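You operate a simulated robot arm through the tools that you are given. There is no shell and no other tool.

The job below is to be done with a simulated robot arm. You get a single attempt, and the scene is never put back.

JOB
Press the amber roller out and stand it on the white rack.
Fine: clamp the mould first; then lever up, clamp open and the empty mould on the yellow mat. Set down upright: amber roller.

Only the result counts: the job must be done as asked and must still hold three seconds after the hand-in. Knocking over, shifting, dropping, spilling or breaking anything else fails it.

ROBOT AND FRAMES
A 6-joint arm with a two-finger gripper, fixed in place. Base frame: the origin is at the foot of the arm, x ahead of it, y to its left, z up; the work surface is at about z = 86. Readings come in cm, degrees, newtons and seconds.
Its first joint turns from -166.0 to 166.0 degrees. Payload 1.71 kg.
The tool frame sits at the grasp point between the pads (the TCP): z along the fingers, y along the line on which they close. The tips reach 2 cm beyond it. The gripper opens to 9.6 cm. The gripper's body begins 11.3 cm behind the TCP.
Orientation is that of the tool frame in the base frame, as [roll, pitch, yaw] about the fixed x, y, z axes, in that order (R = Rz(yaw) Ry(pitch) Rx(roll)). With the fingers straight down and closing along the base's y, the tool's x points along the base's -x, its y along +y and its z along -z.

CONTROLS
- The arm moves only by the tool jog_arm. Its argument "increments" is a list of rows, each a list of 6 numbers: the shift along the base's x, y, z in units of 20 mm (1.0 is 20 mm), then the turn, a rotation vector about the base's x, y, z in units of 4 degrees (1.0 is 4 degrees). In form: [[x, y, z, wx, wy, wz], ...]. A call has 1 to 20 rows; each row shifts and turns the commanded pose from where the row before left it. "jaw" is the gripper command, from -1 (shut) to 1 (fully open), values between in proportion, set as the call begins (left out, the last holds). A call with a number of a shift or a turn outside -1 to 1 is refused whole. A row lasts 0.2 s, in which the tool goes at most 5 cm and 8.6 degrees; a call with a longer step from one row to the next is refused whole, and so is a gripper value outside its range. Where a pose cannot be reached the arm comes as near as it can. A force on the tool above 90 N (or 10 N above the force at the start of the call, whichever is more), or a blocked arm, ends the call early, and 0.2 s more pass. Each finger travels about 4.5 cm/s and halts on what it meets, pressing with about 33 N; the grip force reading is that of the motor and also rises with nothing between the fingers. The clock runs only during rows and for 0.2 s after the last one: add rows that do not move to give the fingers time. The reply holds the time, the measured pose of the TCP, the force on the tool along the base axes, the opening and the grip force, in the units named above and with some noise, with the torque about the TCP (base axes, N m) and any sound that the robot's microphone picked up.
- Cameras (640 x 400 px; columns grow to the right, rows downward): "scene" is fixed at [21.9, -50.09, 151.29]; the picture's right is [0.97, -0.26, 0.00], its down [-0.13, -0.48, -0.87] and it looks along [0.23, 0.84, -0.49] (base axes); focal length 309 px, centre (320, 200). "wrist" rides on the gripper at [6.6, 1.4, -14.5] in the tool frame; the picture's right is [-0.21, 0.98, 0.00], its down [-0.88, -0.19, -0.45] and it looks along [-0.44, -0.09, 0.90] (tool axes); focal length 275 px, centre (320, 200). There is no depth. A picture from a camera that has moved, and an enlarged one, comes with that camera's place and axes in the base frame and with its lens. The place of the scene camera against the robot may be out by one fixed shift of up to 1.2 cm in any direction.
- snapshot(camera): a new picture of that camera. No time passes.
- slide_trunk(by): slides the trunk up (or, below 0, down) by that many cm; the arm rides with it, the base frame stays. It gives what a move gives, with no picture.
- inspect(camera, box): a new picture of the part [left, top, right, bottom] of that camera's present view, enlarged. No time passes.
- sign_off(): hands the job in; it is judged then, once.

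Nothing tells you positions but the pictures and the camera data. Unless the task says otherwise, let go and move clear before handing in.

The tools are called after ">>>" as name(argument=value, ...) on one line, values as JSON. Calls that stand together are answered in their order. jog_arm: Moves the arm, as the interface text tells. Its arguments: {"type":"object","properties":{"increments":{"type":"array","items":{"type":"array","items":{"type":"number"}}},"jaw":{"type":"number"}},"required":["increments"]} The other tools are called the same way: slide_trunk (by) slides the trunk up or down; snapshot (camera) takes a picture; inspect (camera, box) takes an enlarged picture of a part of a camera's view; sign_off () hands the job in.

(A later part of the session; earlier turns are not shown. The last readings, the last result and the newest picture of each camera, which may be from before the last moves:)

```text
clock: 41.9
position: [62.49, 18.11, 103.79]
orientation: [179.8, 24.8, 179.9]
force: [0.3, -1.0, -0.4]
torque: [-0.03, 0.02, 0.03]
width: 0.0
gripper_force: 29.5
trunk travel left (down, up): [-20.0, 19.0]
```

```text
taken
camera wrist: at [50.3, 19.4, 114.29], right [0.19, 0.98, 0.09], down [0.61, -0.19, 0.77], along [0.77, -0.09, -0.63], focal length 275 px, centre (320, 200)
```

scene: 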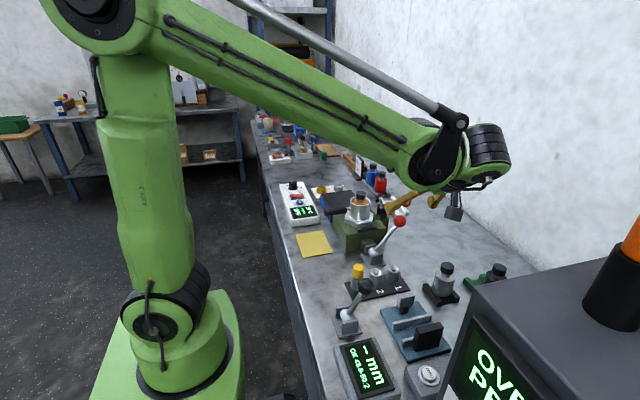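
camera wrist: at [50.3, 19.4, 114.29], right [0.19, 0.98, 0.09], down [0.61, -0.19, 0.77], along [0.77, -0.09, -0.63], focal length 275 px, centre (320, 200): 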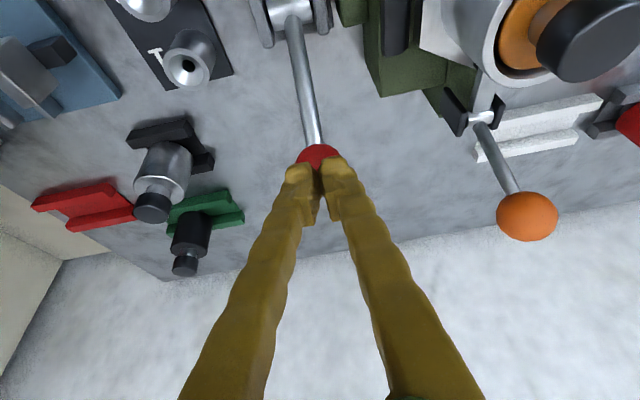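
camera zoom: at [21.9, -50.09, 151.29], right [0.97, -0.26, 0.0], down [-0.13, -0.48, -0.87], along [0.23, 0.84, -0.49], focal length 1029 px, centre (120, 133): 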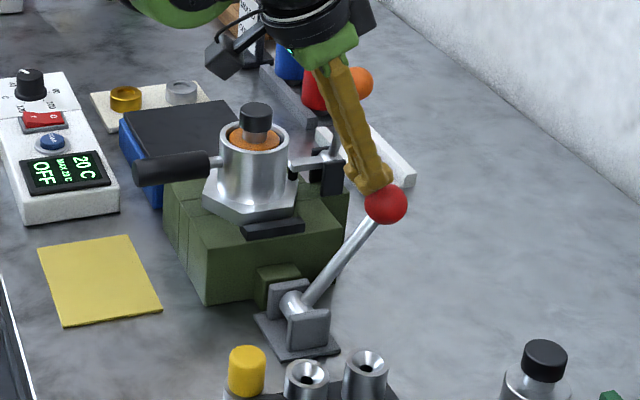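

Tips are right above the ball. Making contact and pushing along the arc.

>>> jog_arm(increments=[[0.3, -0.02, -0.4, 0, 0, 0], [0.15, 0, -0.2, 0, 0, 0], [0.2, 0, -0.18, 0, 0, 0], [0, 0, 0, 0, 0, 0]])

>>> inspect(camera="scene", box=[340, 160, 420, 280])

```text
clock: 42.9
position: [63.35, 18.12, 102.7]
orientation: [179.9, 25.3, 179.8]
force: [-3.9, 2.7, 28.0]
torque: [-0.05, -0.14, 0.05]
width: 0.61
gripper_force: 29.4
trunk travel left (down, up): [-20.0, 19.0]
```

```text
3.33 times, centred on (380, 220) of scene
camera zoom: at [21.9, -50.09, 151.29], right [0.97, -0.26, 0.0], down [-0.13, -0.48, -0.87], along [0.23, 0.84, -0.49], focal length 1029 px, centre (120, 133)
```

zoom: 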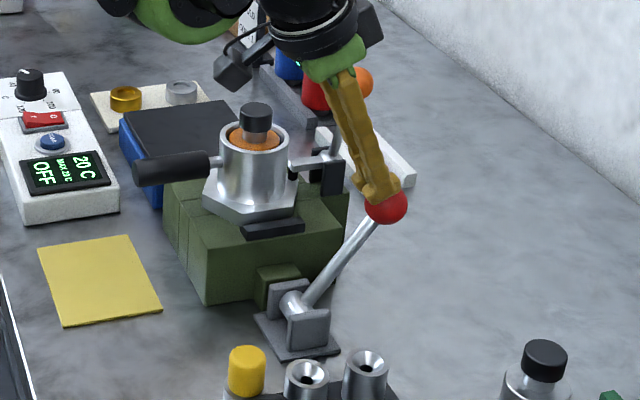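

>>> jog_arm(increments=[[0.2, 0, -0.18, 0, 0, 0], [0.2, 0, -0.2, 0, 0, 0], [0, 0, 0, 0, 0, 0]])

>>> inspect(camera="scene", box=[340, 160, 420, 280])

```text
clock: 43.5
position: [62.98, 17.99, 102.52]
orientation: [179.6, 24.8, -180.0]
force: [-148.6, -2.4, 181.5]
torque: [0.0, 0.44, 0.11]
width: 0.58
gripper_force: 29.3
trunk travel left (down, up): [-20.0, 19.0]
stopped in row 3: the force on the tool passed its limit at 107 N (the readings are from after the stop); the commanded pose is now the measured one
```

```text
3.33 times, centred on (380, 220) of scene
camera zoom: at [21.9, -50.09, 151.29], right [0.97, -0.26, 0.0], down [-0.13, -0.48, -0.87], along [0.23, 0.84, -0.49], focal length 1029 px, centre (120, 133)
```

zoom: 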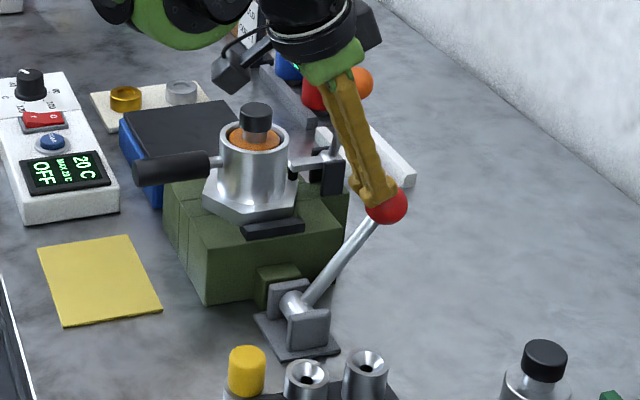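

Over 100 N in the "down" direction and the lever didn't budge: that's a stop. It probably works the other way (back toward −x). I'll back off, re-grip the ball and gently try that.

>>> jog_arm(increments=[[-0.3, 0, 0.6, 0, 0, 0], [-0.3, 0, 0.8, 0, 0, 0], [0, 0, 1, 0, 0, 0], [0, 0, 1, 0, 0, 0], [0.2, 0, 0, 0, 1, 0], [0.2, 0, 0, 0, 1, 0], [0.2, 0, 0, 0, 1, 0], [0.2, 0, 0, 0, 1, 0], [0.2, 0, 0, 0, 1, 0], [0.2, 0, 0, 0, 1, 0], [0.2, 0, 0, 0, 0.2, 0], [0, 0, 0, 0, 0, 0]], jaw=0.3)

>>> inspect(camera="scene", box=[350, 200, 420, 300])

>>> snapshot(camera="wrist")

```text
clock: 46.1
position: [66.83, 17.99, 107.77]
orientation: [179.8, -0.7, 180.0]
force: [-2.2, 0.1, 0.7]
torque: [0.0, -0.21, -0.01]
width: 6.21
gripper_force: 0.2
trunk travel left (down, up): [-20.0, 19.0]
```

```text
4.00 times, centred on (385, 250) of scene
camera zoom: at [21.9, -50.09, 151.29], right [0.97, -0.26, 0.0], down [-0.13, -0.48, -0.87], along [0.23, 0.84, -0.49], focal length 1235 px, centre (60, 0)
```

zoom: 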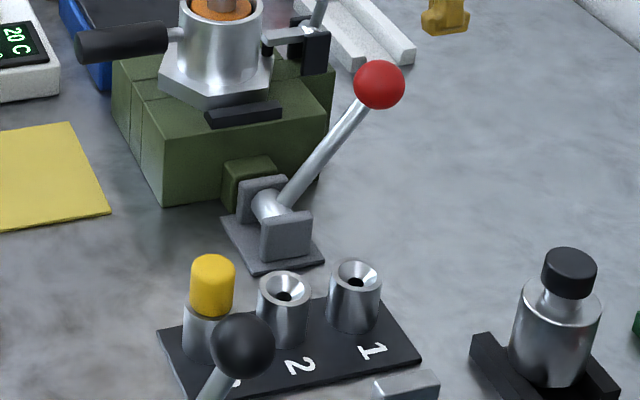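

```text
taken
camera wrist: at [60.29, 19.31, 122.42], right [0.21, 0.98, 0.0], down [0.88, -0.19, 0.43], along [0.42, -0.09, -0.9], focal length 275 px, centre (320, 200)
```

wrist: 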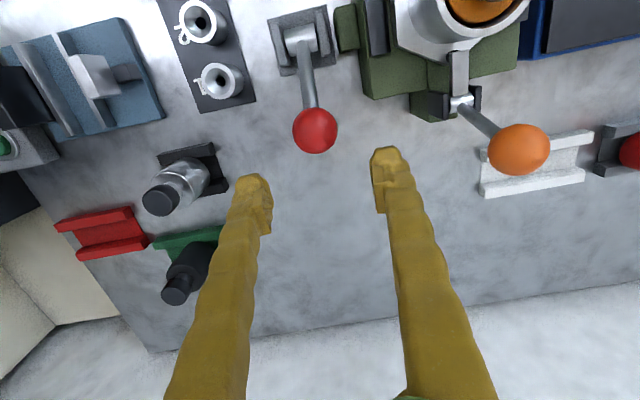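

>>> jog_arm(increments=[[-0.5, 0, 0, 0, -0.17, 0], [-0.5, 0, 0, 0, 0, 0], [0, 0, -1, 0, 0, 0], [0, 0, -1, 0, 0, 0], [0, 0, -1, 0, 0, 0], [0, 0, -1, 0, 0, 0], [0, 0, -0.18, 0, 0, 0], [0, 0, 0, 0, 0, 0]])

>>> jog_arm(increments=[[0, 0, 0, 0, 0, 0], [0, 0, 0, 0, 0, 0], [0, 0, 0, 0, 0, 0], [0, 0, 0, 0, 0, 0]], jaw=-1)

>>> jog_arm(increments=[[-0.2, 0, 0.17, 0, 0, 0], [-0.2, 0, 0.15, 0, 0, 0], [0, 0, 0, 0, 0, 0]])

>>> inspect(camera="scene", box=[350, 200, 420, 300])

```text
clock: 47.9
position: [64.86, 17.99, 99.31]
orientation: [179.8, 0.0, 180.0]
force: [-0.8, -1.0, -0.5]
torque: [-0.01, 0.0, 0.01]
width: 6.24
gripper_force: 0.0
trunk travel left (down, up): [-20.0, 19.0]
```

```text
clock: 48.9
position: [64.91, 18.03, 99.38]
orientation: [179.8, -0.1, 179.8]
force: [-1.1, -2.8, -2.5]
torque: [-0.02, 0.01, 0.01]
width: 3.49
gripper_force: 34.5
trunk travel left (down, up): [-20.0, 19.0]
```

```text
clock: 49.7
position: [64.12, 17.95, 99.94]
orientation: [179.8, -0.1, 179.9]
force: [3.1, -4.3, -12.8]
torque: [0.0, -0.64, 0.02]
width: 3.5
gripper_force: 34.9
trunk travel left (down, up): [-20.0, 19.0]
```

```text
4.00 times, centred on (385, 250) of scene
camera zoom: at [21.9, -50.09, 151.29], right [0.97, -0.26, 0.0], down [-0.13, -0.48, -0.87], along [0.23, 0.84, -0.49], focal length 1235 px, centre (60, 0)
```

zoom: 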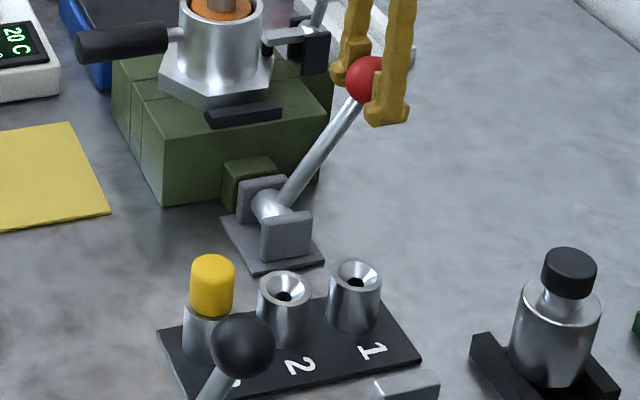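

The lever moves in this direction. Continuing along the arc while watching the force and roller.

>>> jog_arm(increments=[[-0.26, 0, 0.18, 0, 0, 0], [-0.26, 0, 0.17, 0, 0, 0], [-0.24, 0, 0.13, 0, 0, 0], [-0.24, 0, 0.12, 0, 0, 0], [0, 0, 0, 0, 0, 0]])

>>> inspect(camera="scene", box=[330, 170, 420, 290])

```text
clock: 50.9
position: [62.1, 18.03, 101.15]
orientation: [179.7, -0.1, 179.9]
force: [13.8, -4.5, 4.1]
torque: [-0.06, -0.67, -0.03]
width: 3.46
gripper_force: 34.8
trunk travel left (down, up): [-20.0, 19.0]
```

```text
3.33 times, centred on (375, 230) of scene
camera zoom: at [21.9, -50.09, 151.29], right [0.97, -0.26, 0.0], down [-0.13, -0.48, -0.87], along [0.23, 0.84, -0.49], focal length 1029 px, centre (137, 100)
```

zoom: 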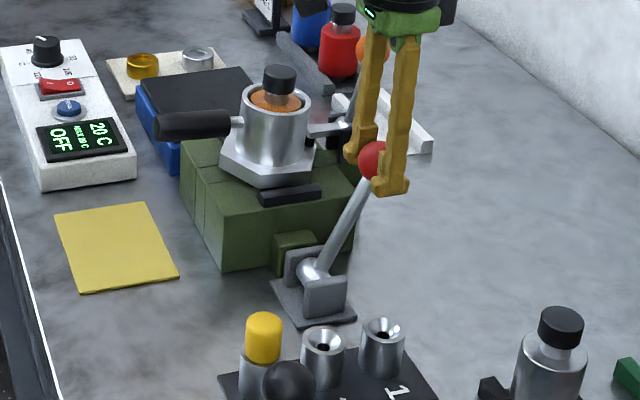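

>>> jog_arm(increments=[[-0.24, 0, 0.1, 0, 0, 0], [-0.24, 0, 0.1, 0, 0, 0], [-0.25, 0, 0.07, 0, 0, 0], [-0.25, 0, 0.07, 0, 0, 0], [0, 0, 0, 0, 0, 0]])

>>> inspect(camera="scene", box=[330, 170, 420, 290])

```text
clock: 52.1
position: [60.17, 17.97, 101.85]
orientation: [179.8, -0.1, 179.9]
force: [2.9, -13.5, -9.8]
torque: [-0.12, -0.28, -0.14]
width: 3.47
gripper_force: 35.1
trunk travel left (down, up): [-20.0, 19.0]
heard: snap
```

```text
3.33 times, centred on (375, 230) of scene
camera zoom: at [21.9, -50.09, 151.29], right [0.97, -0.26, 0.0], down [-0.13, -0.48, -0.87], along [0.23, 0.84, -0.49], focal length 1029 px, centre (137, 100)
```

zoom: 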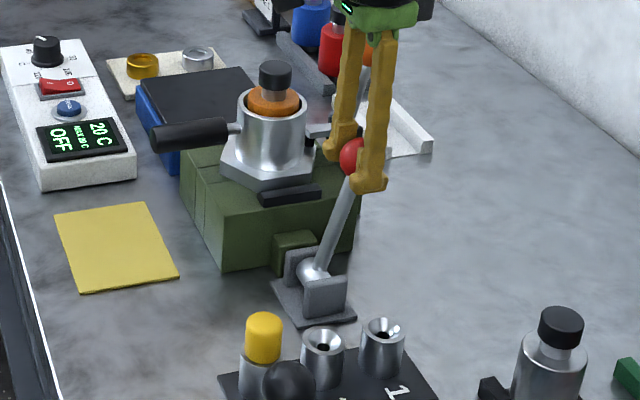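

A snap, and the roller has risen visibly. Continue the stroke.

>>> jog_arm(increments=[[-0.26, 0, 0.06, 0, 0, 0], [-0.26, 0, 0.05, 0, 0, 0], [-0.26, 0, 0.03, 0, 0, 0], [-0.26, 0, 0.03, 0, 0, 0], [0, 0, 0, 0, 0, 0]])

>>> inspect(camera="scene", box=[330, 170, 420, 290])

```text
clock: 53.3
position: [58.13, 18.05, 102.22]
orientation: [179.8, -0.1, 179.9]
force: [7.5, -9.9, 2.1]
torque: [-0.04, -0.65, -0.03]
width: 3.46
gripper_force: 34.3
trunk travel left (down, up): [-20.0, 19.0]
```

```text
3.33 times, centred on (375, 230) of scene
camera zoom: at [21.9, -50.09, 151.29], right [0.97, -0.26, 0.0], down [-0.13, -0.48, -0.87], along [0.23, 0.84, -0.49], focal length 1029 px, centre (137, 100)
```

zoom: 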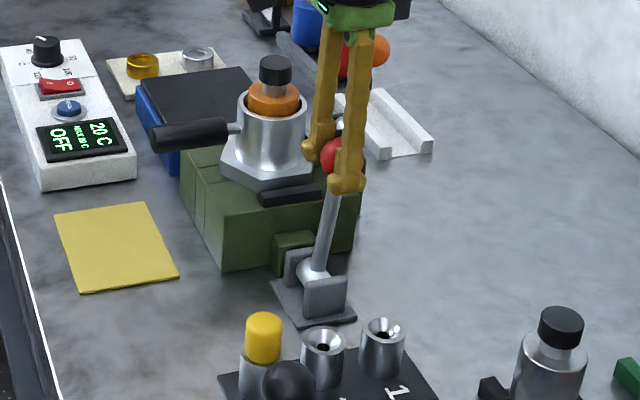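

>>> jog_arm(increments=[[-0.265, 0, 0.015, 0, 0, 0], [-0.265, 0, 0.01, 0, 0, 0], [-0.265, 0, -0.01, 0, 0, 0], [-0.265, 0, -0.015, 0, 0, 0], [-0.26, 0, -0.03, 0, 0, 0], [-0.26, 0, -0.035, 0, 0, 0], [0, 0, 0, 0, 0, 0]])

>>> inspect(camera="scene", box=[330, 170, 420, 290])

```text
clock: 54.9
position: [54.86, 18.04, 102.16]
orientation: [179.8, -0.1, 179.8]
force: [2.2, -17.0, 5.3]
torque: [-0.11, -0.14, -0.2]
width: 3.35
gripper_force: 34.9
trunk travel left (down, up): [-20.0, 19.0]
```

```text
3.33 times, centred on (375, 230) of scene
camera zoom: at [21.9, -50.09, 151.29], right [0.97, -0.26, 0.0], down [-0.13, -0.48, -0.87], along [0.23, 0.84, -0.49], focal length 1029 px, centre (137, 100)
```

zoom: 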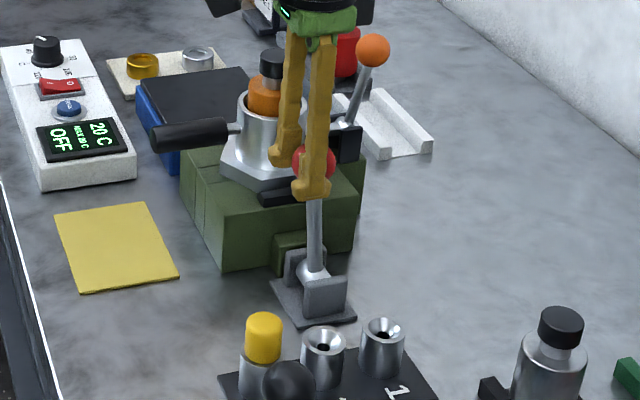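

>>> inspect(camera="wrist", box=[220, 60, 420, 260])

```text
2.00 times, centred on (320, 160) of wrist
camera zoom: at [48.19, 19.29, 116.65], right [0.21, 0.98, 0.0], down [0.88, -0.19, 0.44], along [0.43, -0.09, -0.9], focal length 551 px, centre (320, 280)
```

zoom: 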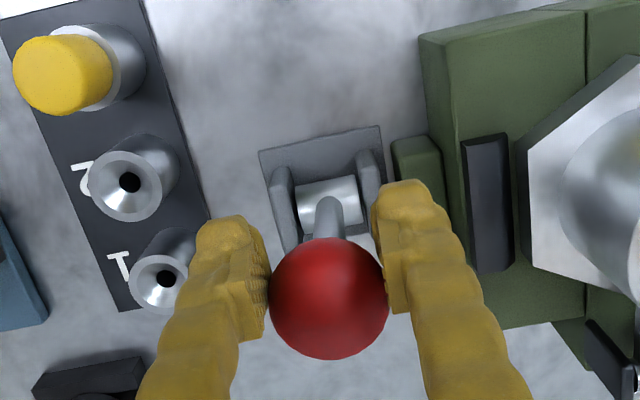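

>>> inspect(camera="scene", box=[340, 170, 410, 240])

```text
5.71 times, centred on (375, 205) of scene
camera zoom: at [21.9, -50.09, 151.29], right [0.97, -0.26, 0.0], down [-0.13, -0.48, -0.87], along [0.23, 0.84, -0.49], focal length 1764 px, centre (6, 171)
```

zoom: 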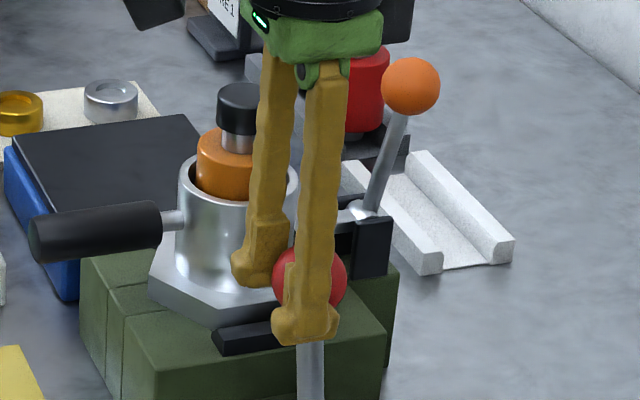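

The ball slipped slightly in the grip near vertical (mould and clamp unchanged; roller is ~2.8 cm out). I'll release and push the ball from the +x side with closed fingers to see if there's more stroke.

>>> jog_arm(increments=[[0, 0, 0, 0, 0, 0], [0, 0, 0, 0, 0, 0], [0, 0, 1, 0, 0, 0], [0, 0, 1, 0, 0, 0], [0, 0, 1, 0, 0, 0], [0, 0, 0, 0, 0, 0]], jaw=0.3)

>>> snapshot(camera="wrist")

>>> jog_arm(increments=[[1, 0, 0, 0, 0, 0], [1, 0, 0, 0, 0, 0], [1, 0, 0, 0, 0, 0], [0, 0, 0, 0, 0, 0]], jaw=-1)

>>> inspect(camera="scene", box=[340, 160, 420, 290])

```text
clock: 56.3
position: [55.07, 18.09, 108.11]
orientation: [179.8, 0.0, 179.9]
force: [0.0, -0.2, -0.1]
torque: [0.01, 0.01, 0.02]
width: 6.22
gripper_force: 0.1
trunk travel left (down, up): [-20.0, 19.0]
```

```text
taken
camera wrist: at [48.31, 19.38, 122.61], right [0.21, 0.98, 0.0], down [0.88, -0.19, 0.44], along [0.43, -0.09, -0.9], focal length 275 px, centre (320, 200)
```

wrist: 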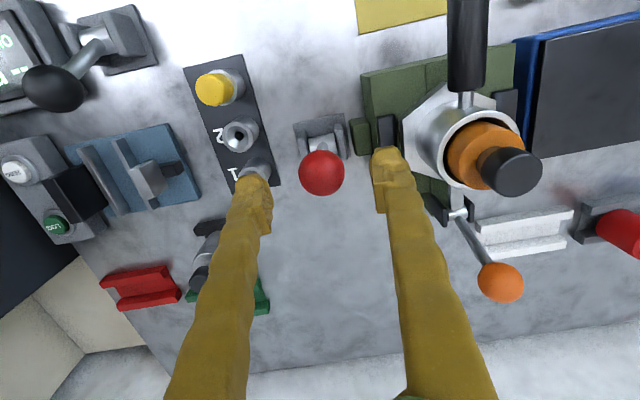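

```text
clock: 57.3
position: [60.95, 17.91, 108.08]
orientation: [179.7, -0.2, 179.9]
force: [0.7, 0.4, 0.6]
torque: [0.0, 0.03, 0.03]
width: 0.01
gripper_force: 20.3
trunk travel left (down, up): [-20.0, 19.0]
```

```text
3.08 times, centred on (380, 225) of scene
camera zoom: at [21.9, -50.09, 151.29], right [0.97, -0.26, 0.0], down [-0.13, -0.48, -0.87], along [0.23, 0.84, -0.49], focal length 950 px, centre (135, 123)
```

zoom: 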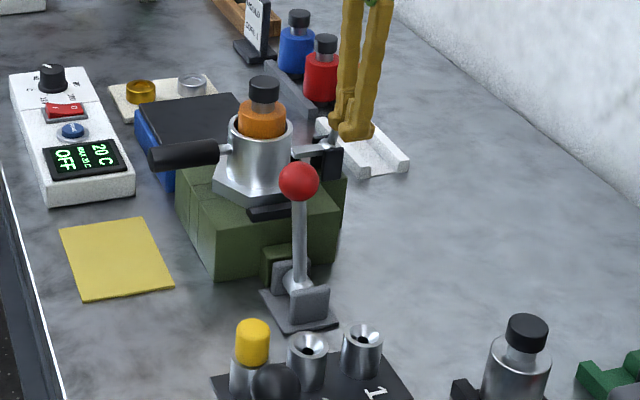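

>>> jog_arm(increments=[[0, 0, -1, 0, 0, 0], [0, 0, -1, 0, 0, 0], [0, 0, -1, 0, 0, 0], [-0.5, 0, 0, 0, 0, 0], [-0.5, 0, 0, 0, 0, 0], [-0.25, 0, 0, 0, 0, 0], [0, 0, 0, 0, 0, 0]])

>>> jog_arm(increments=[[-0.25, 0, 0, 0, 0, 0], [-0.25, 0, -0.01, 0, 0, 0], [0, 0, 0, 0, 0, 0]])

>>> inspect(camera="scene", box=[340, 160, 420, 290])

```text
clock: 58.9
position: [58.37, 18.08, 102.19]
orientation: [179.8, -0.1, 179.9]
force: [1.3, -0.9, -1.0]
torque: [0.0, -0.01, 0.03]
width: 0.0
gripper_force: 29.7
trunk travel left (down, up): [-20.0, 19.0]
```

```text
clock: 59.7
position: [57.33, 18.1, 102.04]
orientation: [179.8, -0.1, 180.0]
force: [3.0, -1.1, -0.3]
torque: [-0.04, -0.04, 0.04]
width: 0.0
gripper_force: 29.5
trunk travel left (down, up): [-20.0, 19.0]
```

```text
3.08 times, centred on (380, 225) of scene
camera zoom: at [21.9, -50.09, 151.29], right [0.97, -0.26, 0.0], down [-0.13, -0.48, -0.87], along [0.23, 0.84, -0.49], focal length 950 px, centre (135, 123)
```

zoom: 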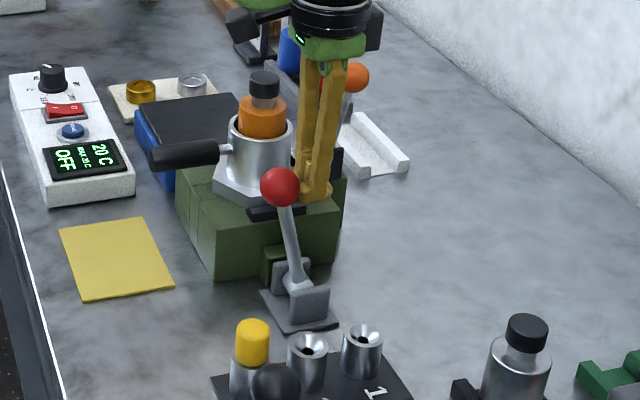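

Little resistance; there is still stroke left. Continuing.

>>> jog_arm(increments=[[-0.26, 0, -0.06, 0, 0, 0], [-0.26, 0, -0.07, 0, 0, 0], [-0.26, 0, -0.08, 0, 0, 0], [-0.25, 0, -0.1, 0, 0, 0], [-0.24, 0, -0.12, 0, 0, 0], [0, 0, 0, 0, 0, 0]])

>>> inspect(camera="scene", box=[340, 160, 420, 290])

```text
clock: 61.1
position: [54.85, 17.97, 101.22]
orientation: [179.8, -0.1, -180.0]
force: [1.5, -0.3, -0.8]
torque: [0.02, 0.01, 0.03]
width: 0.0
gripper_force: 29.2
trunk travel left (down, up): [-20.0, 19.0]
```

```text
3.08 times, centred on (380, 225) of scene
camera zoom: at [21.9, -50.09, 151.29], right [0.97, -0.26, 0.0], down [-0.13, -0.48, -0.87], along [0.23, 0.84, -0.49], focal length 950 px, centre (135, 123)
```

zoom: 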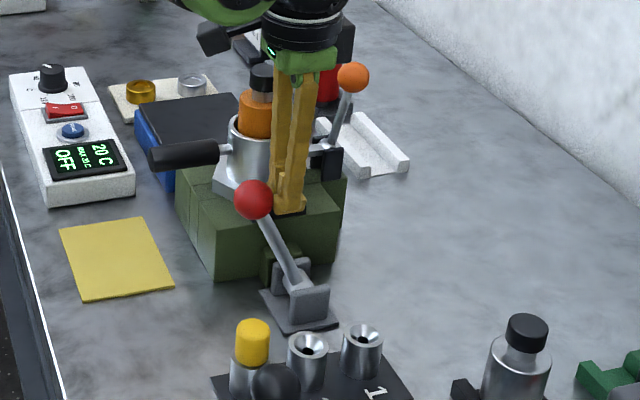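

>>> jog_arm(increments=[[-0.23, 0, -0.12, 0, 0, 0], [-0.23, 0, -0.13, 0, 0, 0], [-0.22, 0, -0.14, 0, 0, 0], [-0.22, 0, -0.15, 0, 0, 0], [0, 0, 0, 0, 0, 0]])

>>> inspect(camera="scene", box=[340, 160, 420, 290])

>>> snapshot(camera="wrist")

```text
clock: 62.3
position: [53.04, 18.03, 100.22]
orientation: [179.9, 0.0, 179.9]
force: [7.9, -1.1, 1.0]
torque: [-0.02, -0.11, 0.03]
width: 0.59
gripper_force: 29.3
trunk travel left (down, up): [-20.0, 19.0]
```

```text
3.08 times, centred on (380, 225) of scene
camera zoom: at [21.9, -50.09, 151.29], right [0.97, -0.26, 0.0], down [-0.13, -0.48, -0.87], along [0.23, 0.84, -0.49], focal length 950 px, centre (135, 123)
```

zoom: 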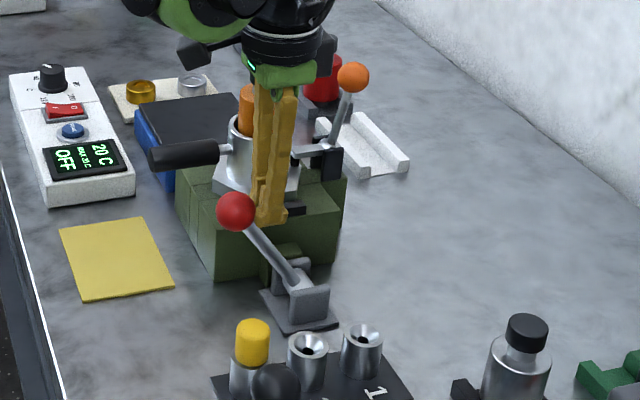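

```text
taken
camera wrist: at [46.43, 19.31, 114.64], right [0.21, 0.98, 0.0], down [0.88, -0.19, 0.44], along [0.43, -0.09, -0.9], focal length 275 px, centre (320, 200)
```

wrist: 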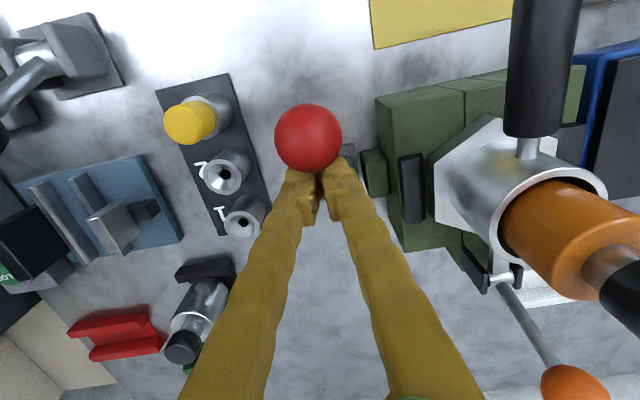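

The roller looks nearly fully ejected. Backing away to inspect it.

>>> jog_arm(increments=[[0.4, 0, 0.3, 0, 0, 0], [0, 0, 1, 0, 0, 0], [0, 0, 1, 0, 0, 0], [0, 0, 1, 0, 0, 0], [0, 0, 1, 0, 0, 0], [0, 0, 1, 0, 0, 0], [0, 0, 1, 0, 0, 0], [0, 0, 1, 0, 0, 0], [0, -0.5, 1, 0, 0, 0], [0, -1, 0, 0, 0, 0], [0, -1, 0, 0, 0, 0], [0, -1, 0, 0, 0, 0], [0, 0, 0, 0, 0, 0]], jaw=0.4)

>>> inspect(camera="scene", box=[340, 160, 420, 290])

>>> inspect(camera="scene", box=[340, 170, 400, 230])

>>> snapshot(camera="wrist")

```text
clock: 65.1
position: [53.69, 10.92, 116.97]
orientation: [179.8, 0.0, 179.9]
force: [-0.2, 0.3, -0.3]
torque: [-0.01, -0.01, -0.01]
width: 6.73
gripper_force: 0.1
trunk travel left (down, up): [-20.0, 19.0]
```

```text
3.08 times, centred on (380, 225) of scene
camera zoom: at [21.9, -50.09, 151.29], right [0.97, -0.26, 0.0], down [-0.13, -0.48, -0.87], along [0.23, 0.84, -0.49], focal length 950 px, centre (135, 123)
```

zoom: 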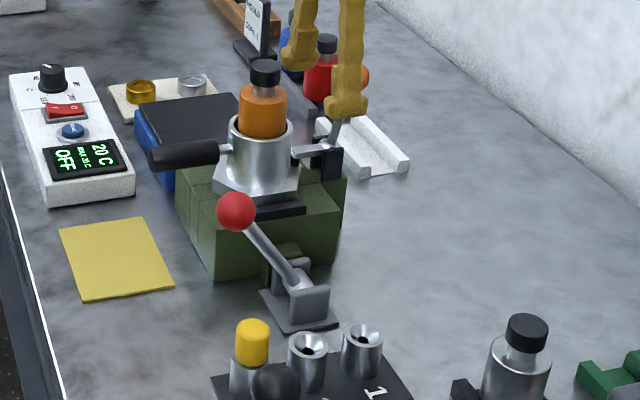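

```text
6.67 times, centred on (370, 200) of scene
camera zoom: at [21.9, -50.09, 151.29], right [0.97, -0.26, 0.0], down [-0.13, -0.48, -0.87], along [0.23, 0.84, -0.49], focal length 2058 px, centre (-13, 200)
```

zoom: 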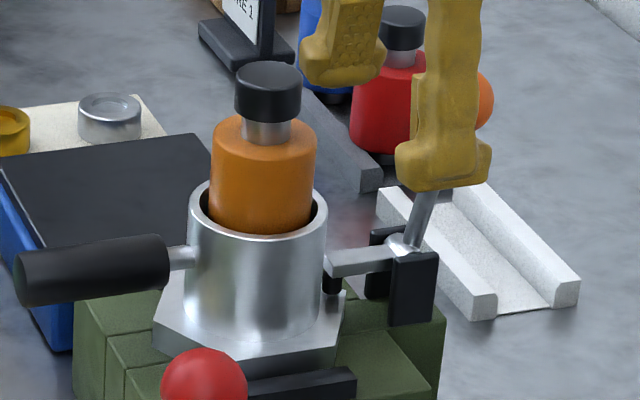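

```text
taken
camera wrist: at [47.1, 12.27, 131.37], right [0.21, 0.98, 0.0], down [0.88, -0.19, 0.44], along [0.43, -0.09, -0.9], focal length 275 px, centre (320, 200)
```

wrist: 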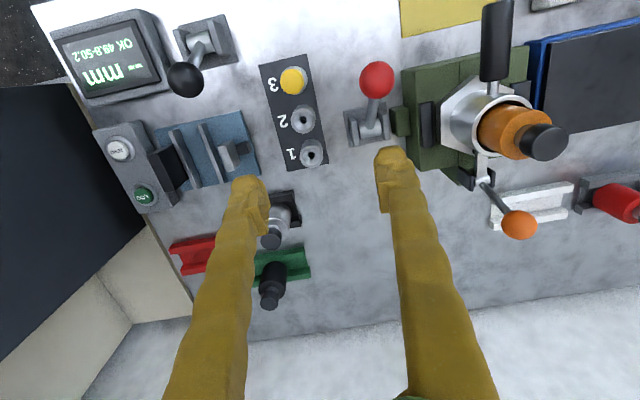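

The roller is almost fully out: about 4.5–5 cm of body above the rim. I'll hover directly over it to get its axis exactly.

>>> jog_arm(increments=[[0.15, 1, 0.1, 0, 0, 0], [0.15, 1, 0.1, 0, 0, 0], [0.15, 1, 0.1, 0, 0, 0], [0.15, 1, 0.1, 0, 0, 0], [0.15, 1, 0.1, 0, 0, 0], [0.15, 1, 0.1, 0, 0, 0], [0.15, 1, 0, 0, 0, 0], [0.15, 1, 0, 0, 0, 0], [0.15, 1, 0, 0, 0, 0], [0.15, 1, 0, 0, 0, 0], [0, 0, 0, 0, 0, 0]])

>>> snapshot(camera="wrist")

>>> inspect(camera="wrist", box=[240, 40, 400, 240])

```text
clock: 67.5
position: [56.88, 31.03, 118.0]
orientation: [179.8, 0.0, 179.8]
force: [0.6, 0.7, -1.2]
torque: [-0.04, 0.03, -0.01]
width: 6.7
gripper_force: 0.1
trunk travel left (down, up): [-20.0, 19.0]
```

```text
taken
camera wrist: at [50.25, 32.31, 132.57], right [0.21, 0.98, 0.0], down [0.88, -0.19, 0.44], along [0.43, -0.09, -0.9], focal length 275 px, centre (320, 200)
```

wrist: 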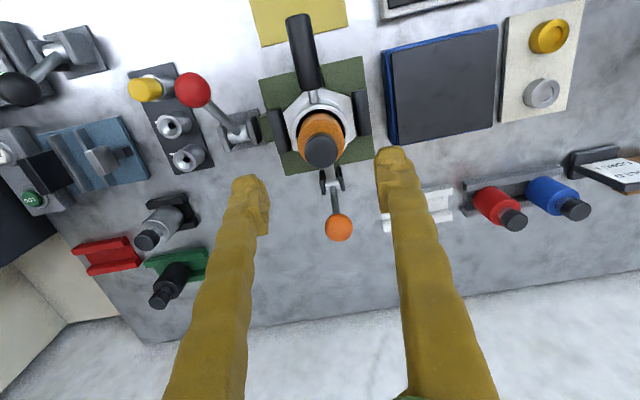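

```text
2.00 times, centred on (320, 140) of wrist
camera zoom: at [50.25, 32.31, 132.57], right [0.21, 0.98, 0.0], down [0.88, -0.19, 0.44], along [0.43, -0.09, -0.9], focal length 551 px, centre (320, 320)
```

zoom: 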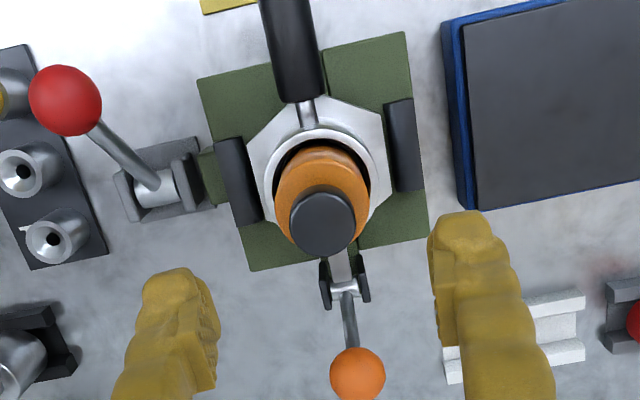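

Axis at (57.1, 31.0). Opening a little more and descending around the body.

>>> jog_arm(increments=[[0.1, 0, -1, 0, 0, 0], [0, 0, -1, 0, 0, 0], [0, 0, -1, 0, 0, 0], [0, 0, -1, 0, 0, 0], [0, 0, -1, 0, 0, 0], [0, 0, -1, 0, 0, 0], [0, 0, 0, 0, 0, 0]], jaw=0.55)

>>> inspect(camera="scene", box=[340, 170, 400, 230])

>>> snapshot(camera="wrist")

```text
clock: 69.1
position: [57.25, 31.06, 105.83]
orientation: [179.9, -0.1, 179.8]
force: [-0.3, 0.1, 0.4]
torque: [-0.01, 0.04, -0.02]
width: 7.43
gripper_force: 0.0
trunk travel left (down, up): [-20.0, 19.0]
```

```text
6.67 times, centred on (370, 200) of scene
camera zoom: at [21.9, -50.09, 151.29], right [0.97, -0.26, 0.0], down [-0.13, -0.48, -0.87], along [0.23, 0.84, -0.49], focal length 2058 px, centre (-13, 200)
```

zoom: 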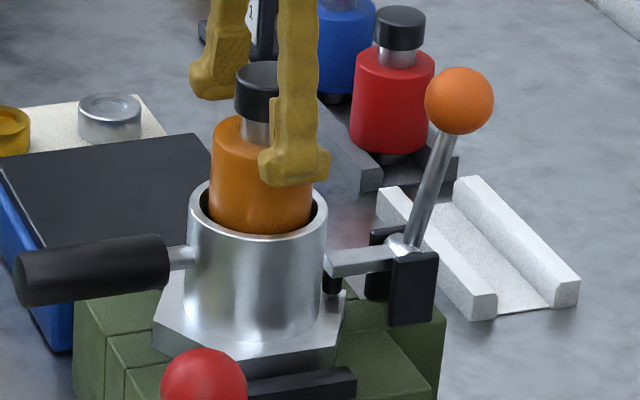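

```text
taken
camera wrist: at [50.61, 32.35, 120.35], right [0.21, 0.98, 0.0], down [0.88, -0.19, 0.44], along [0.43, -0.09, -0.9], focal length 275 px, centre (320, 200)
```

wrist: 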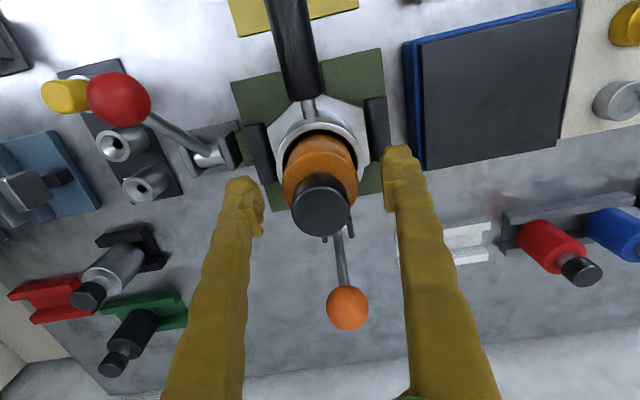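

>>> jog_arm(increments=[[-0.05, 0, -0.6, 0, 0, 0], [0, 0, -0.5, 0, 0, 0], [0, 0, 0, 0, 0, 0]])

>>> jog_arm(increments=[[0, 0, 0, 0, 0, 0], [0, 0, 0, 0, 0, 0], [0, 0, 0, 0, 0, 0], [0, 0, 0, 0, 0, 0]], jaw=-1)

>>> inspect(camera="scene", box=[340, 170, 400, 230])

```text
clock: 69.9
position: [56.92, 31.0, 103.84]
orientation: [179.8, -0.2, 180.0]
force: [-0.2, -0.5, -0.4]
torque: [0.02, 0.01, -0.03]
width: 7.44
gripper_force: 0.1
trunk travel left (down, up): [-20.0, 19.0]
```

```text
clock: 70.9
position: [57.09, 30.93, 103.74]
orientation: [179.7, 0.0, 180.0]
force: [0.1, -1.9, 0.9]
torque: [0.04, -0.02, -0.05]
width: 4.94
gripper_force: 33.2
trunk travel left (down, up): [-20.0, 19.0]
```

```text
6.67 times, centred on (370, 200) of scene
camera zoom: at [21.9, -50.09, 151.29], right [0.97, -0.26, 0.0], down [-0.13, -0.48, -0.87], along [0.23, 0.84, -0.49], focal length 2058 px, centre (-13, 200)
```

zoom: 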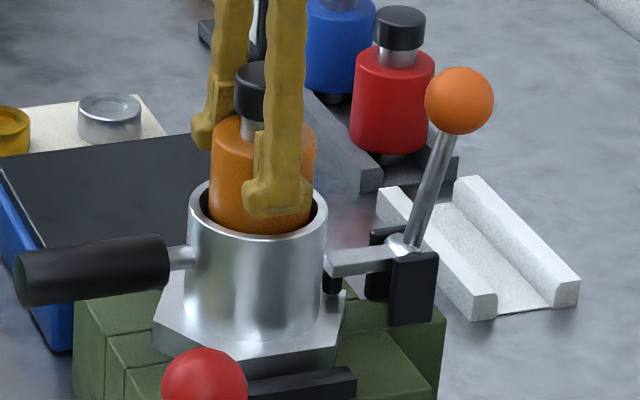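

Body gripped (4.94 cm). Lifting straight up, slowly.

>>> jog_arm(increments=[[0, 0, 0.25, 0, 0, 0], [0, 0, 0.25, 0, 0, 0], [0, 0, 0.25, 0, 0, 0], [0, 0, 0.25, 0, 0, 0], [0, 0, 0, 0, 0, 0]])

>>> inspect(camera="scene", box=[340, 160, 400, 230])

```text
clock: 72.1
position: [57.04, 31.09, 105.79]
orientation: [179.8, -0.1, 179.9]
force: [0.1, -0.1, -3.8]
torque: [0.0, 0.03, 0.02]
width: 4.93
gripper_force: 33.0
trunk travel left (down, up): [-20.0, 19.0]
```

```text
5.71 times, centred on (370, 195) of scene
camera zoom: at [21.9, -50.09, 151.29], right [0.97, -0.26, 0.0], down [-0.13, -0.48, -0.87], along [0.23, 0.84, -0.49], focal length 1764 px, centre (34, 229)
```

zoom: 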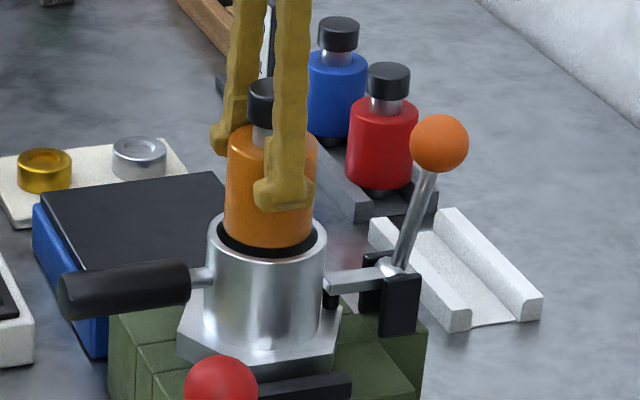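

It comes freely (~0.4 kg). Lift clear.

>>> jog_arm(increments=[[0, 0, 0.6, 0, 0, 0], [0, 0, 0.6, 0, 0, 0], [0, 0, 0.8, 0, 0, 0], [0, 0, 0.8, 0, 0, 0], [0, 0, 0.8, 0, 0, 0], [0, 0, 0.8, 0, 0, 0], [0, 0, 0.6, 0, 0, 0], [0, 0, 0, 0, 0, 0]])

>>> inspect(camera="scene", box=[330, 130, 430, 230])

>>> snapshot(camera="wrist")

```text
clock: 73.9
position: [57.05, 30.93, 115.69]
orientation: [179.8, -0.1, 180.0]
force: [-0.2, -0.2, -3.7]
torque: [0.0, 0.06, 0.02]
width: 4.93
gripper_force: 33.0
trunk travel left (down, up): [-20.0, 19.0]
```

```text
4.00 times, centred on (380, 180) of scene
camera zoom: at [21.9, -50.09, 151.29], right [0.97, -0.26, 0.0], down [-0.13, -0.48, -0.87], along [0.23, 0.84, -0.49], focal length 1235 px, centre (80, 280)
```

zoom: 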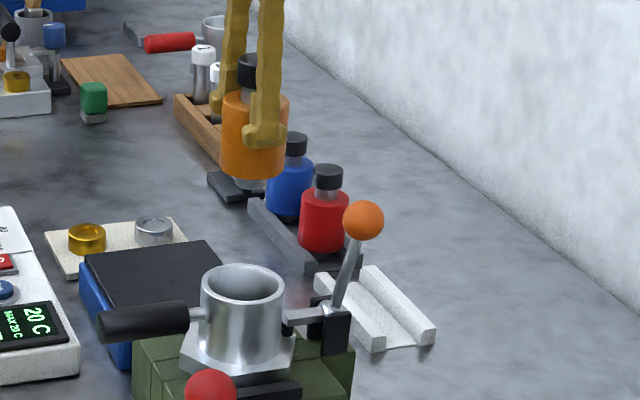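

```text
taken
camera wrist: at [50.34, 32.36, 130.27], right [0.21, 0.98, 0.0], down [0.88, -0.19, 0.44], along [0.43, -0.09, -0.9], focal length 275 px, centre (320, 200)
```

wrist: 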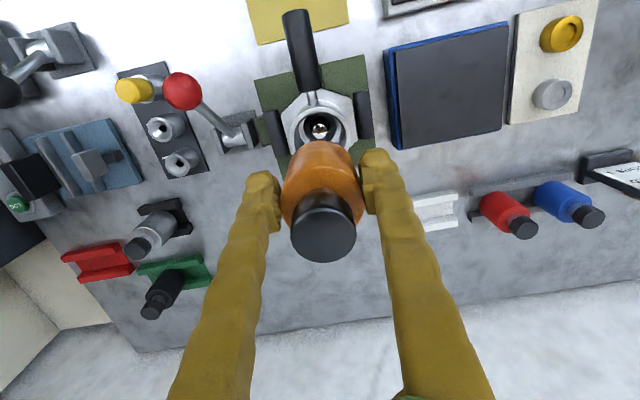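

Roller free, mould empty. Let me look at its underside and the neighbours' fit in their rack.

>>> inspect(camera="scene", box=[375, 140, 415, 185])

>>> inspect(camera="scene", box=[385, 165, 445, 225])

>>> inspect(camera="wrist", box=[400, 140, 640, 260])

>>> inspect(camera="scene", box=[420, 255, 470, 310])

```text
8.89 times, centred on (395, 162) of scene
camera zoom: at [21.9, -50.09, 151.29], right [0.97, -0.26, 0.0], down [-0.13, -0.48, -0.87], along [0.23, 0.84, -0.49], focal length 2744 px, centre (-347, 533)
```

zoom: 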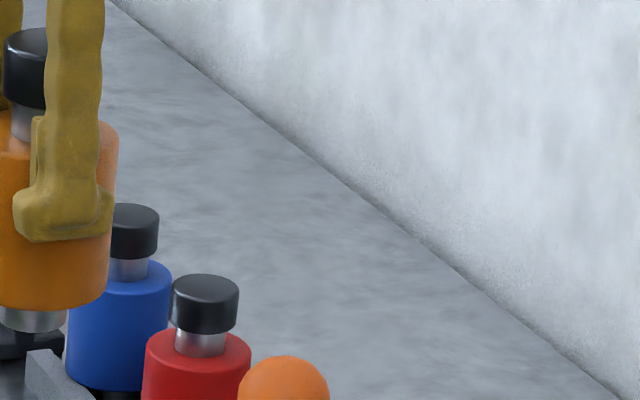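

```text
6.67 times, centred on (415, 195) of scene
camera zoom: at [21.9, -50.09, 151.29], right [0.97, -0.26, 0.0], down [-0.13, -0.48, -0.87], along [0.23, 0.84, -0.49], focal length 2058 px, centre (-313, 233)
```

zoom: 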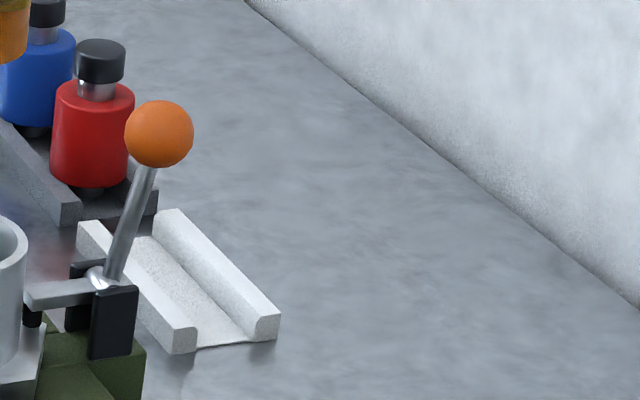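

```text
2.67 times, centred on (520, 200) of wrist
camera zoom: at [50.34, 32.36, 130.27], right [0.21, 0.98, 0.0], down [0.88, -0.19, 0.44], along [0.43, -0.09, -0.9], focal length 734 px, centre (-213, 200)
```

zoom: 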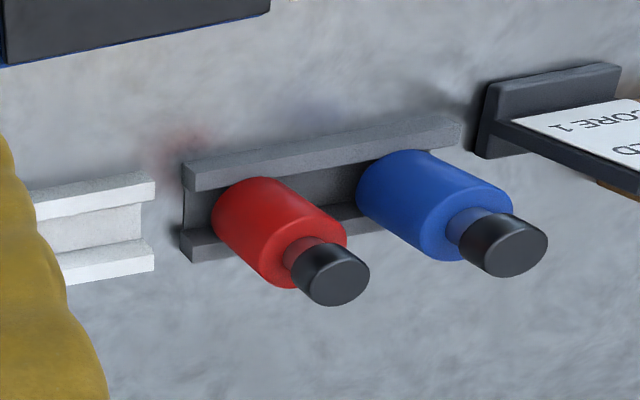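

```text
7.27 times, centred on (445, 282) of scene
camera zoom: at [21.9, -50.09, 151.29], right [0.97, -0.26, 0.0], down [-0.13, -0.48, -0.87], along [0.23, 0.84, -0.49], focal length 2245 px, centre (-589, -400)
```

zoom: 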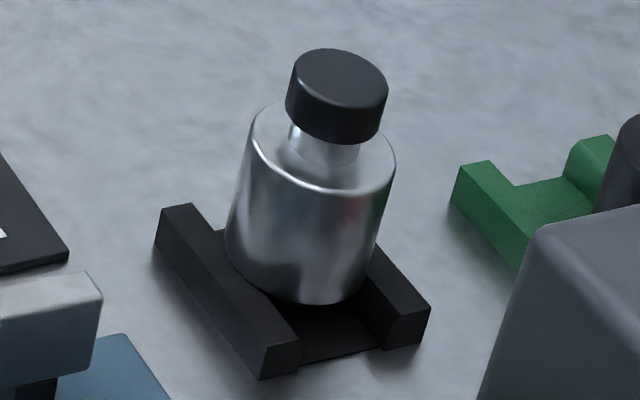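

The lower end is a narrow stub that fits between the rails. I'll move to a spot where I can see the white rack clearly past the roller, to measure its slot.

>>> jog_arm(increments=[[0.2, -0.5, 0.3, 0, 0, 0], [0.5, -0.5, 0.3, 0, 0, 0], [0.8, -0.4, 0.2, 0, 0, 0], [1, 0, 0, 0, 0, 0], [1, 0, 0, 0, 0, 0], [1, 0, 0, 0, 0, 0], [1, 0, 0, 0, 0, 0], [1, 0, 0, 0, 0, 0], [0.8, 0, 0, 0, 0, 0], [0, 0, 0, 0, 0, 0]])

>>> snapshot(camera="wrist")

>>> inspect(camera="wrist", box=[380, 80, 500, 200])

```text
clock: 76.1
position: [71.75, 28.55, 117.31]
orientation: [179.8, -0.1, 179.9]
force: [0.1, 0.0, -3.8]
torque: [-0.01, 0.03, 0.01]
width: 4.96
gripper_force: 32.6
trunk travel left (down, up): [-20.0, 19.0]
```

```text
taken
camera wrist: at [65.05, 29.83, 131.84], right [0.21, 0.98, 0.0], down [0.88, -0.19, 0.44], along [0.43, -0.09, -0.9], focal length 275 px, centre (320, 200)
```

wrist: 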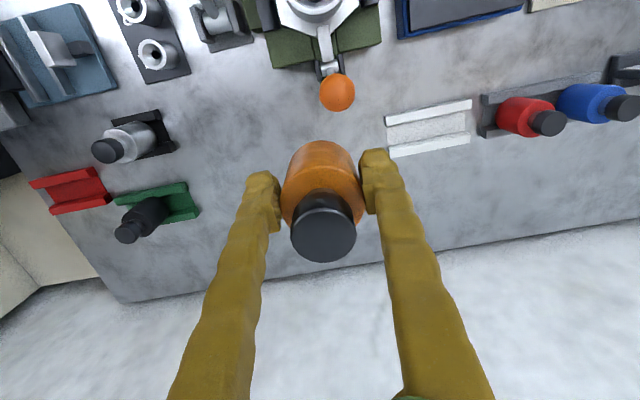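

```text
3.33 times, centred on (440, 140) of wrist
camera zoom: at [65.05, 29.83, 131.84], right [0.21, 0.98, 0.0], down [0.88, -0.19, 0.44], along [0.43, -0.09, -0.9], focal length 918 px, centre (-80, 400)
```

zoom: 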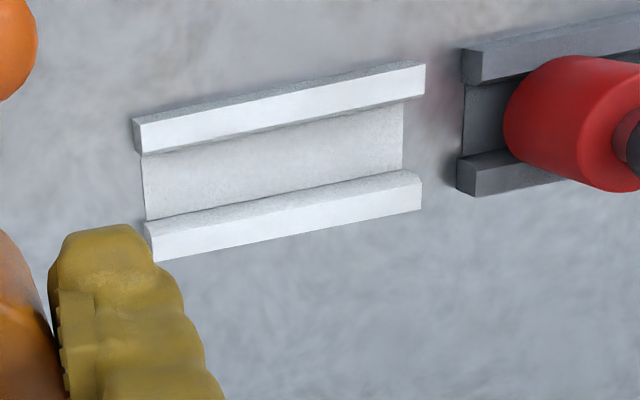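

The slot runs along y, x from 75.7 to 79.7, centre ≈(77.7, 44.9). Moving over it and descending most of the way.

>>> jog_arm(increments=[[0.33, 0.9, 0, 0, 0, 0], [0.33, 0.9, 0, 0, 0, 0], [0.33, 0.9, 0, 0, 0, 0], [0.33, 0.9, 0, 0, 0, 0], [0.33, 0.9, 0, 0, 0, 0], [0.33, 0.9, 0, 0, 0, 0], [0.33, 0.9, 0, 0, 0, 0], [0.33, 0.9, 0, 0, 0, 0], [0.33, 0.9, 0, 0, 0, 0], [0, 0, -1, 0, 0, 0], [0, 0, -1, 0, 0, 0], [0, 0, -1, 0, 0, 0], [0, 0, -1, 0, 0, 0], [0, 0, -1, 0, 0, 0], [0, 0, -1, 0, 0, 0], [0, 0, -1, 0, 0, 0], [0, 0, -1, 0, 0, 0], [0, 0, -1, 0, 0, 0], [0, 0, 0, 0, 0, 0]])

>>> snapshot(camera="wrist")

>>> inspect(camera="scene", box=[360, 150, 430, 220])

```text
clock: 80.1
position: [77.48, 44.42, 99.32]
orientation: [179.8, 0.0, 180.0]
force: [-0.1, 0.3, -3.2]
torque: [0.01, 0.01, -0.02]
width: 4.9
gripper_force: 32.8
trunk travel left (down, up): [-20.0, 19.0]
```

```text
taken
camera wrist: at [70.77, 45.72, 113.81], right [0.21, 0.98, 0.0], down [0.88, -0.19, 0.44], along [0.43, -0.09, -0.9], focal length 275 px, centre (320, 200)
```

wrist: 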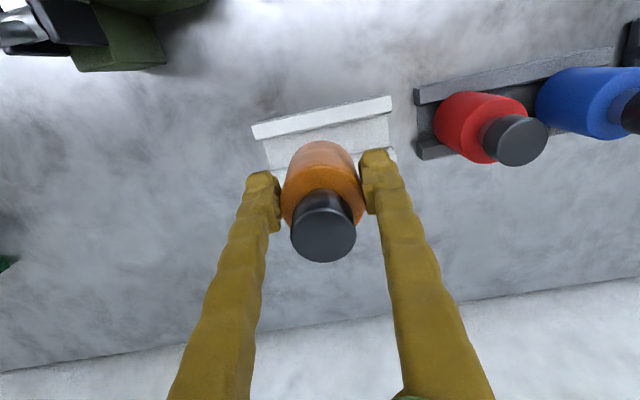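

```text
5.71 times, centred on (395, 185) of scene
camera zoom: at [21.9, -50.09, 151.29], right [0.97, -0.26, 0.0], down [-0.13, -0.48, -0.87], along [0.23, 0.84, -0.49], focal length 1764 px, centre (-109, 286)
```

zoom: 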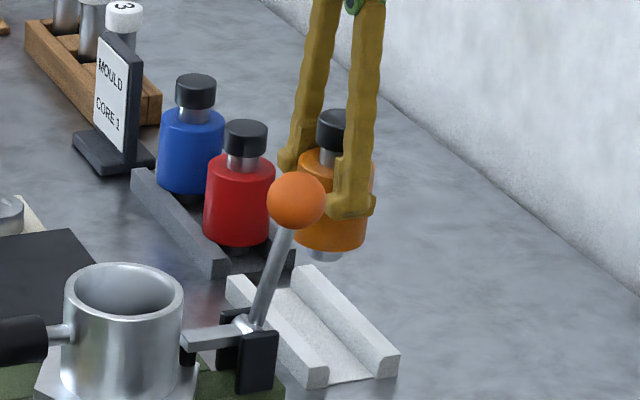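

>>> inspect(camera="wrist", box=[240, 80, 420, 190])

```text
3.56 times, centred on (330, 135) of wrist
camera zoom: at [70.77, 45.72, 113.81], right [0.21, 0.98, 0.0], down [0.88, -0.19, 0.44], along [0.43, -0.09, -0.9], focal length 979 px, centre (284, 431)
```

zoom: 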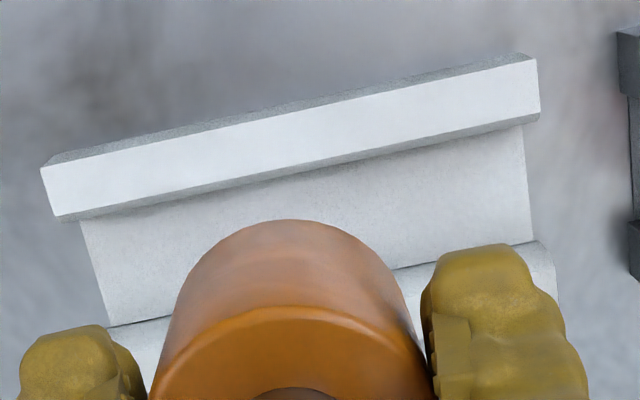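

Centre confirmed at x≈77.7, y≈45. Correcting and lowering slowly until contact.

>>> jog_arm(increments=[[0.1, 0.25, 0, 0, 0, 0], [0, 0, -0.8, 0, 0, 0], [0, 0, -0.8, 0, 0, 0], [0, 0, -0.7, 0, 0, 0], [0, 0, 0, 0, 0, 0]])

>>> inspect(camera="scene", box=[370, 160, 430, 220])

>>> inspect(camera="wrist", box=[240, 80, 420, 190])

```text
clock: 81.3
position: [77.68, 44.97, 94.71]
orientation: [179.8, -0.1, 179.9]
force: [0.4, -0.3, -2.6]
torque: [-0.03, 0.06, 0.05]
width: 4.91
gripper_force: 33.0
trunk travel left (down, up): [-20.0, 19.0]
```

```text
6.67 times, centred on (400, 190) of scene
camera zoom: at [21.9, -50.09, 151.29], right [0.97, -0.26, 0.0], down [-0.13, -0.48, -0.87], along [0.23, 0.84, -0.49], focal length 2058 px, centre (-213, 267)
```

zoom: 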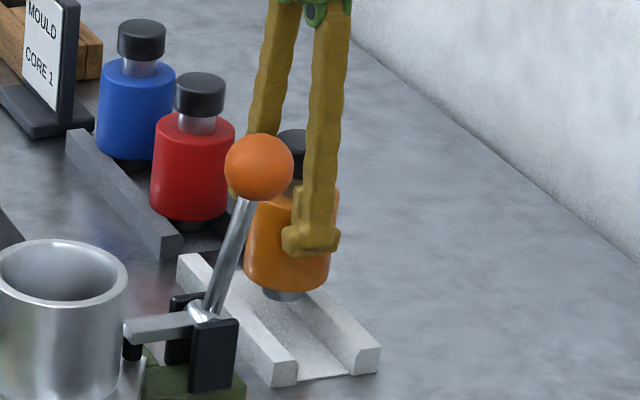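

```text
3.56 times, centred on (330, 135) of wrist
camera zoom: at [71.04, 46.31, 109.19], right [0.21, 0.98, 0.0], down [0.88, -0.19, 0.44], along [0.43, -0.09, -0.9], focal length 979 px, centre (284, 431)
```

zoom: 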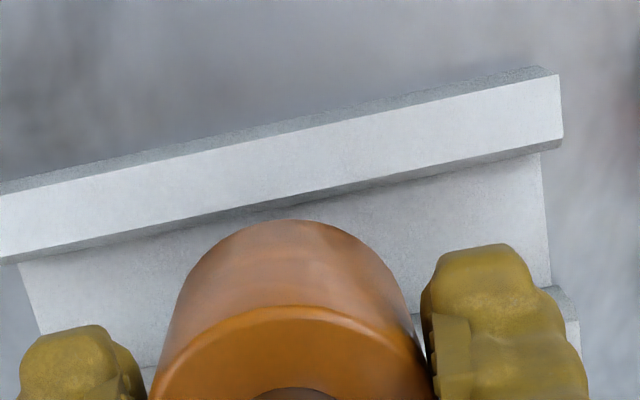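

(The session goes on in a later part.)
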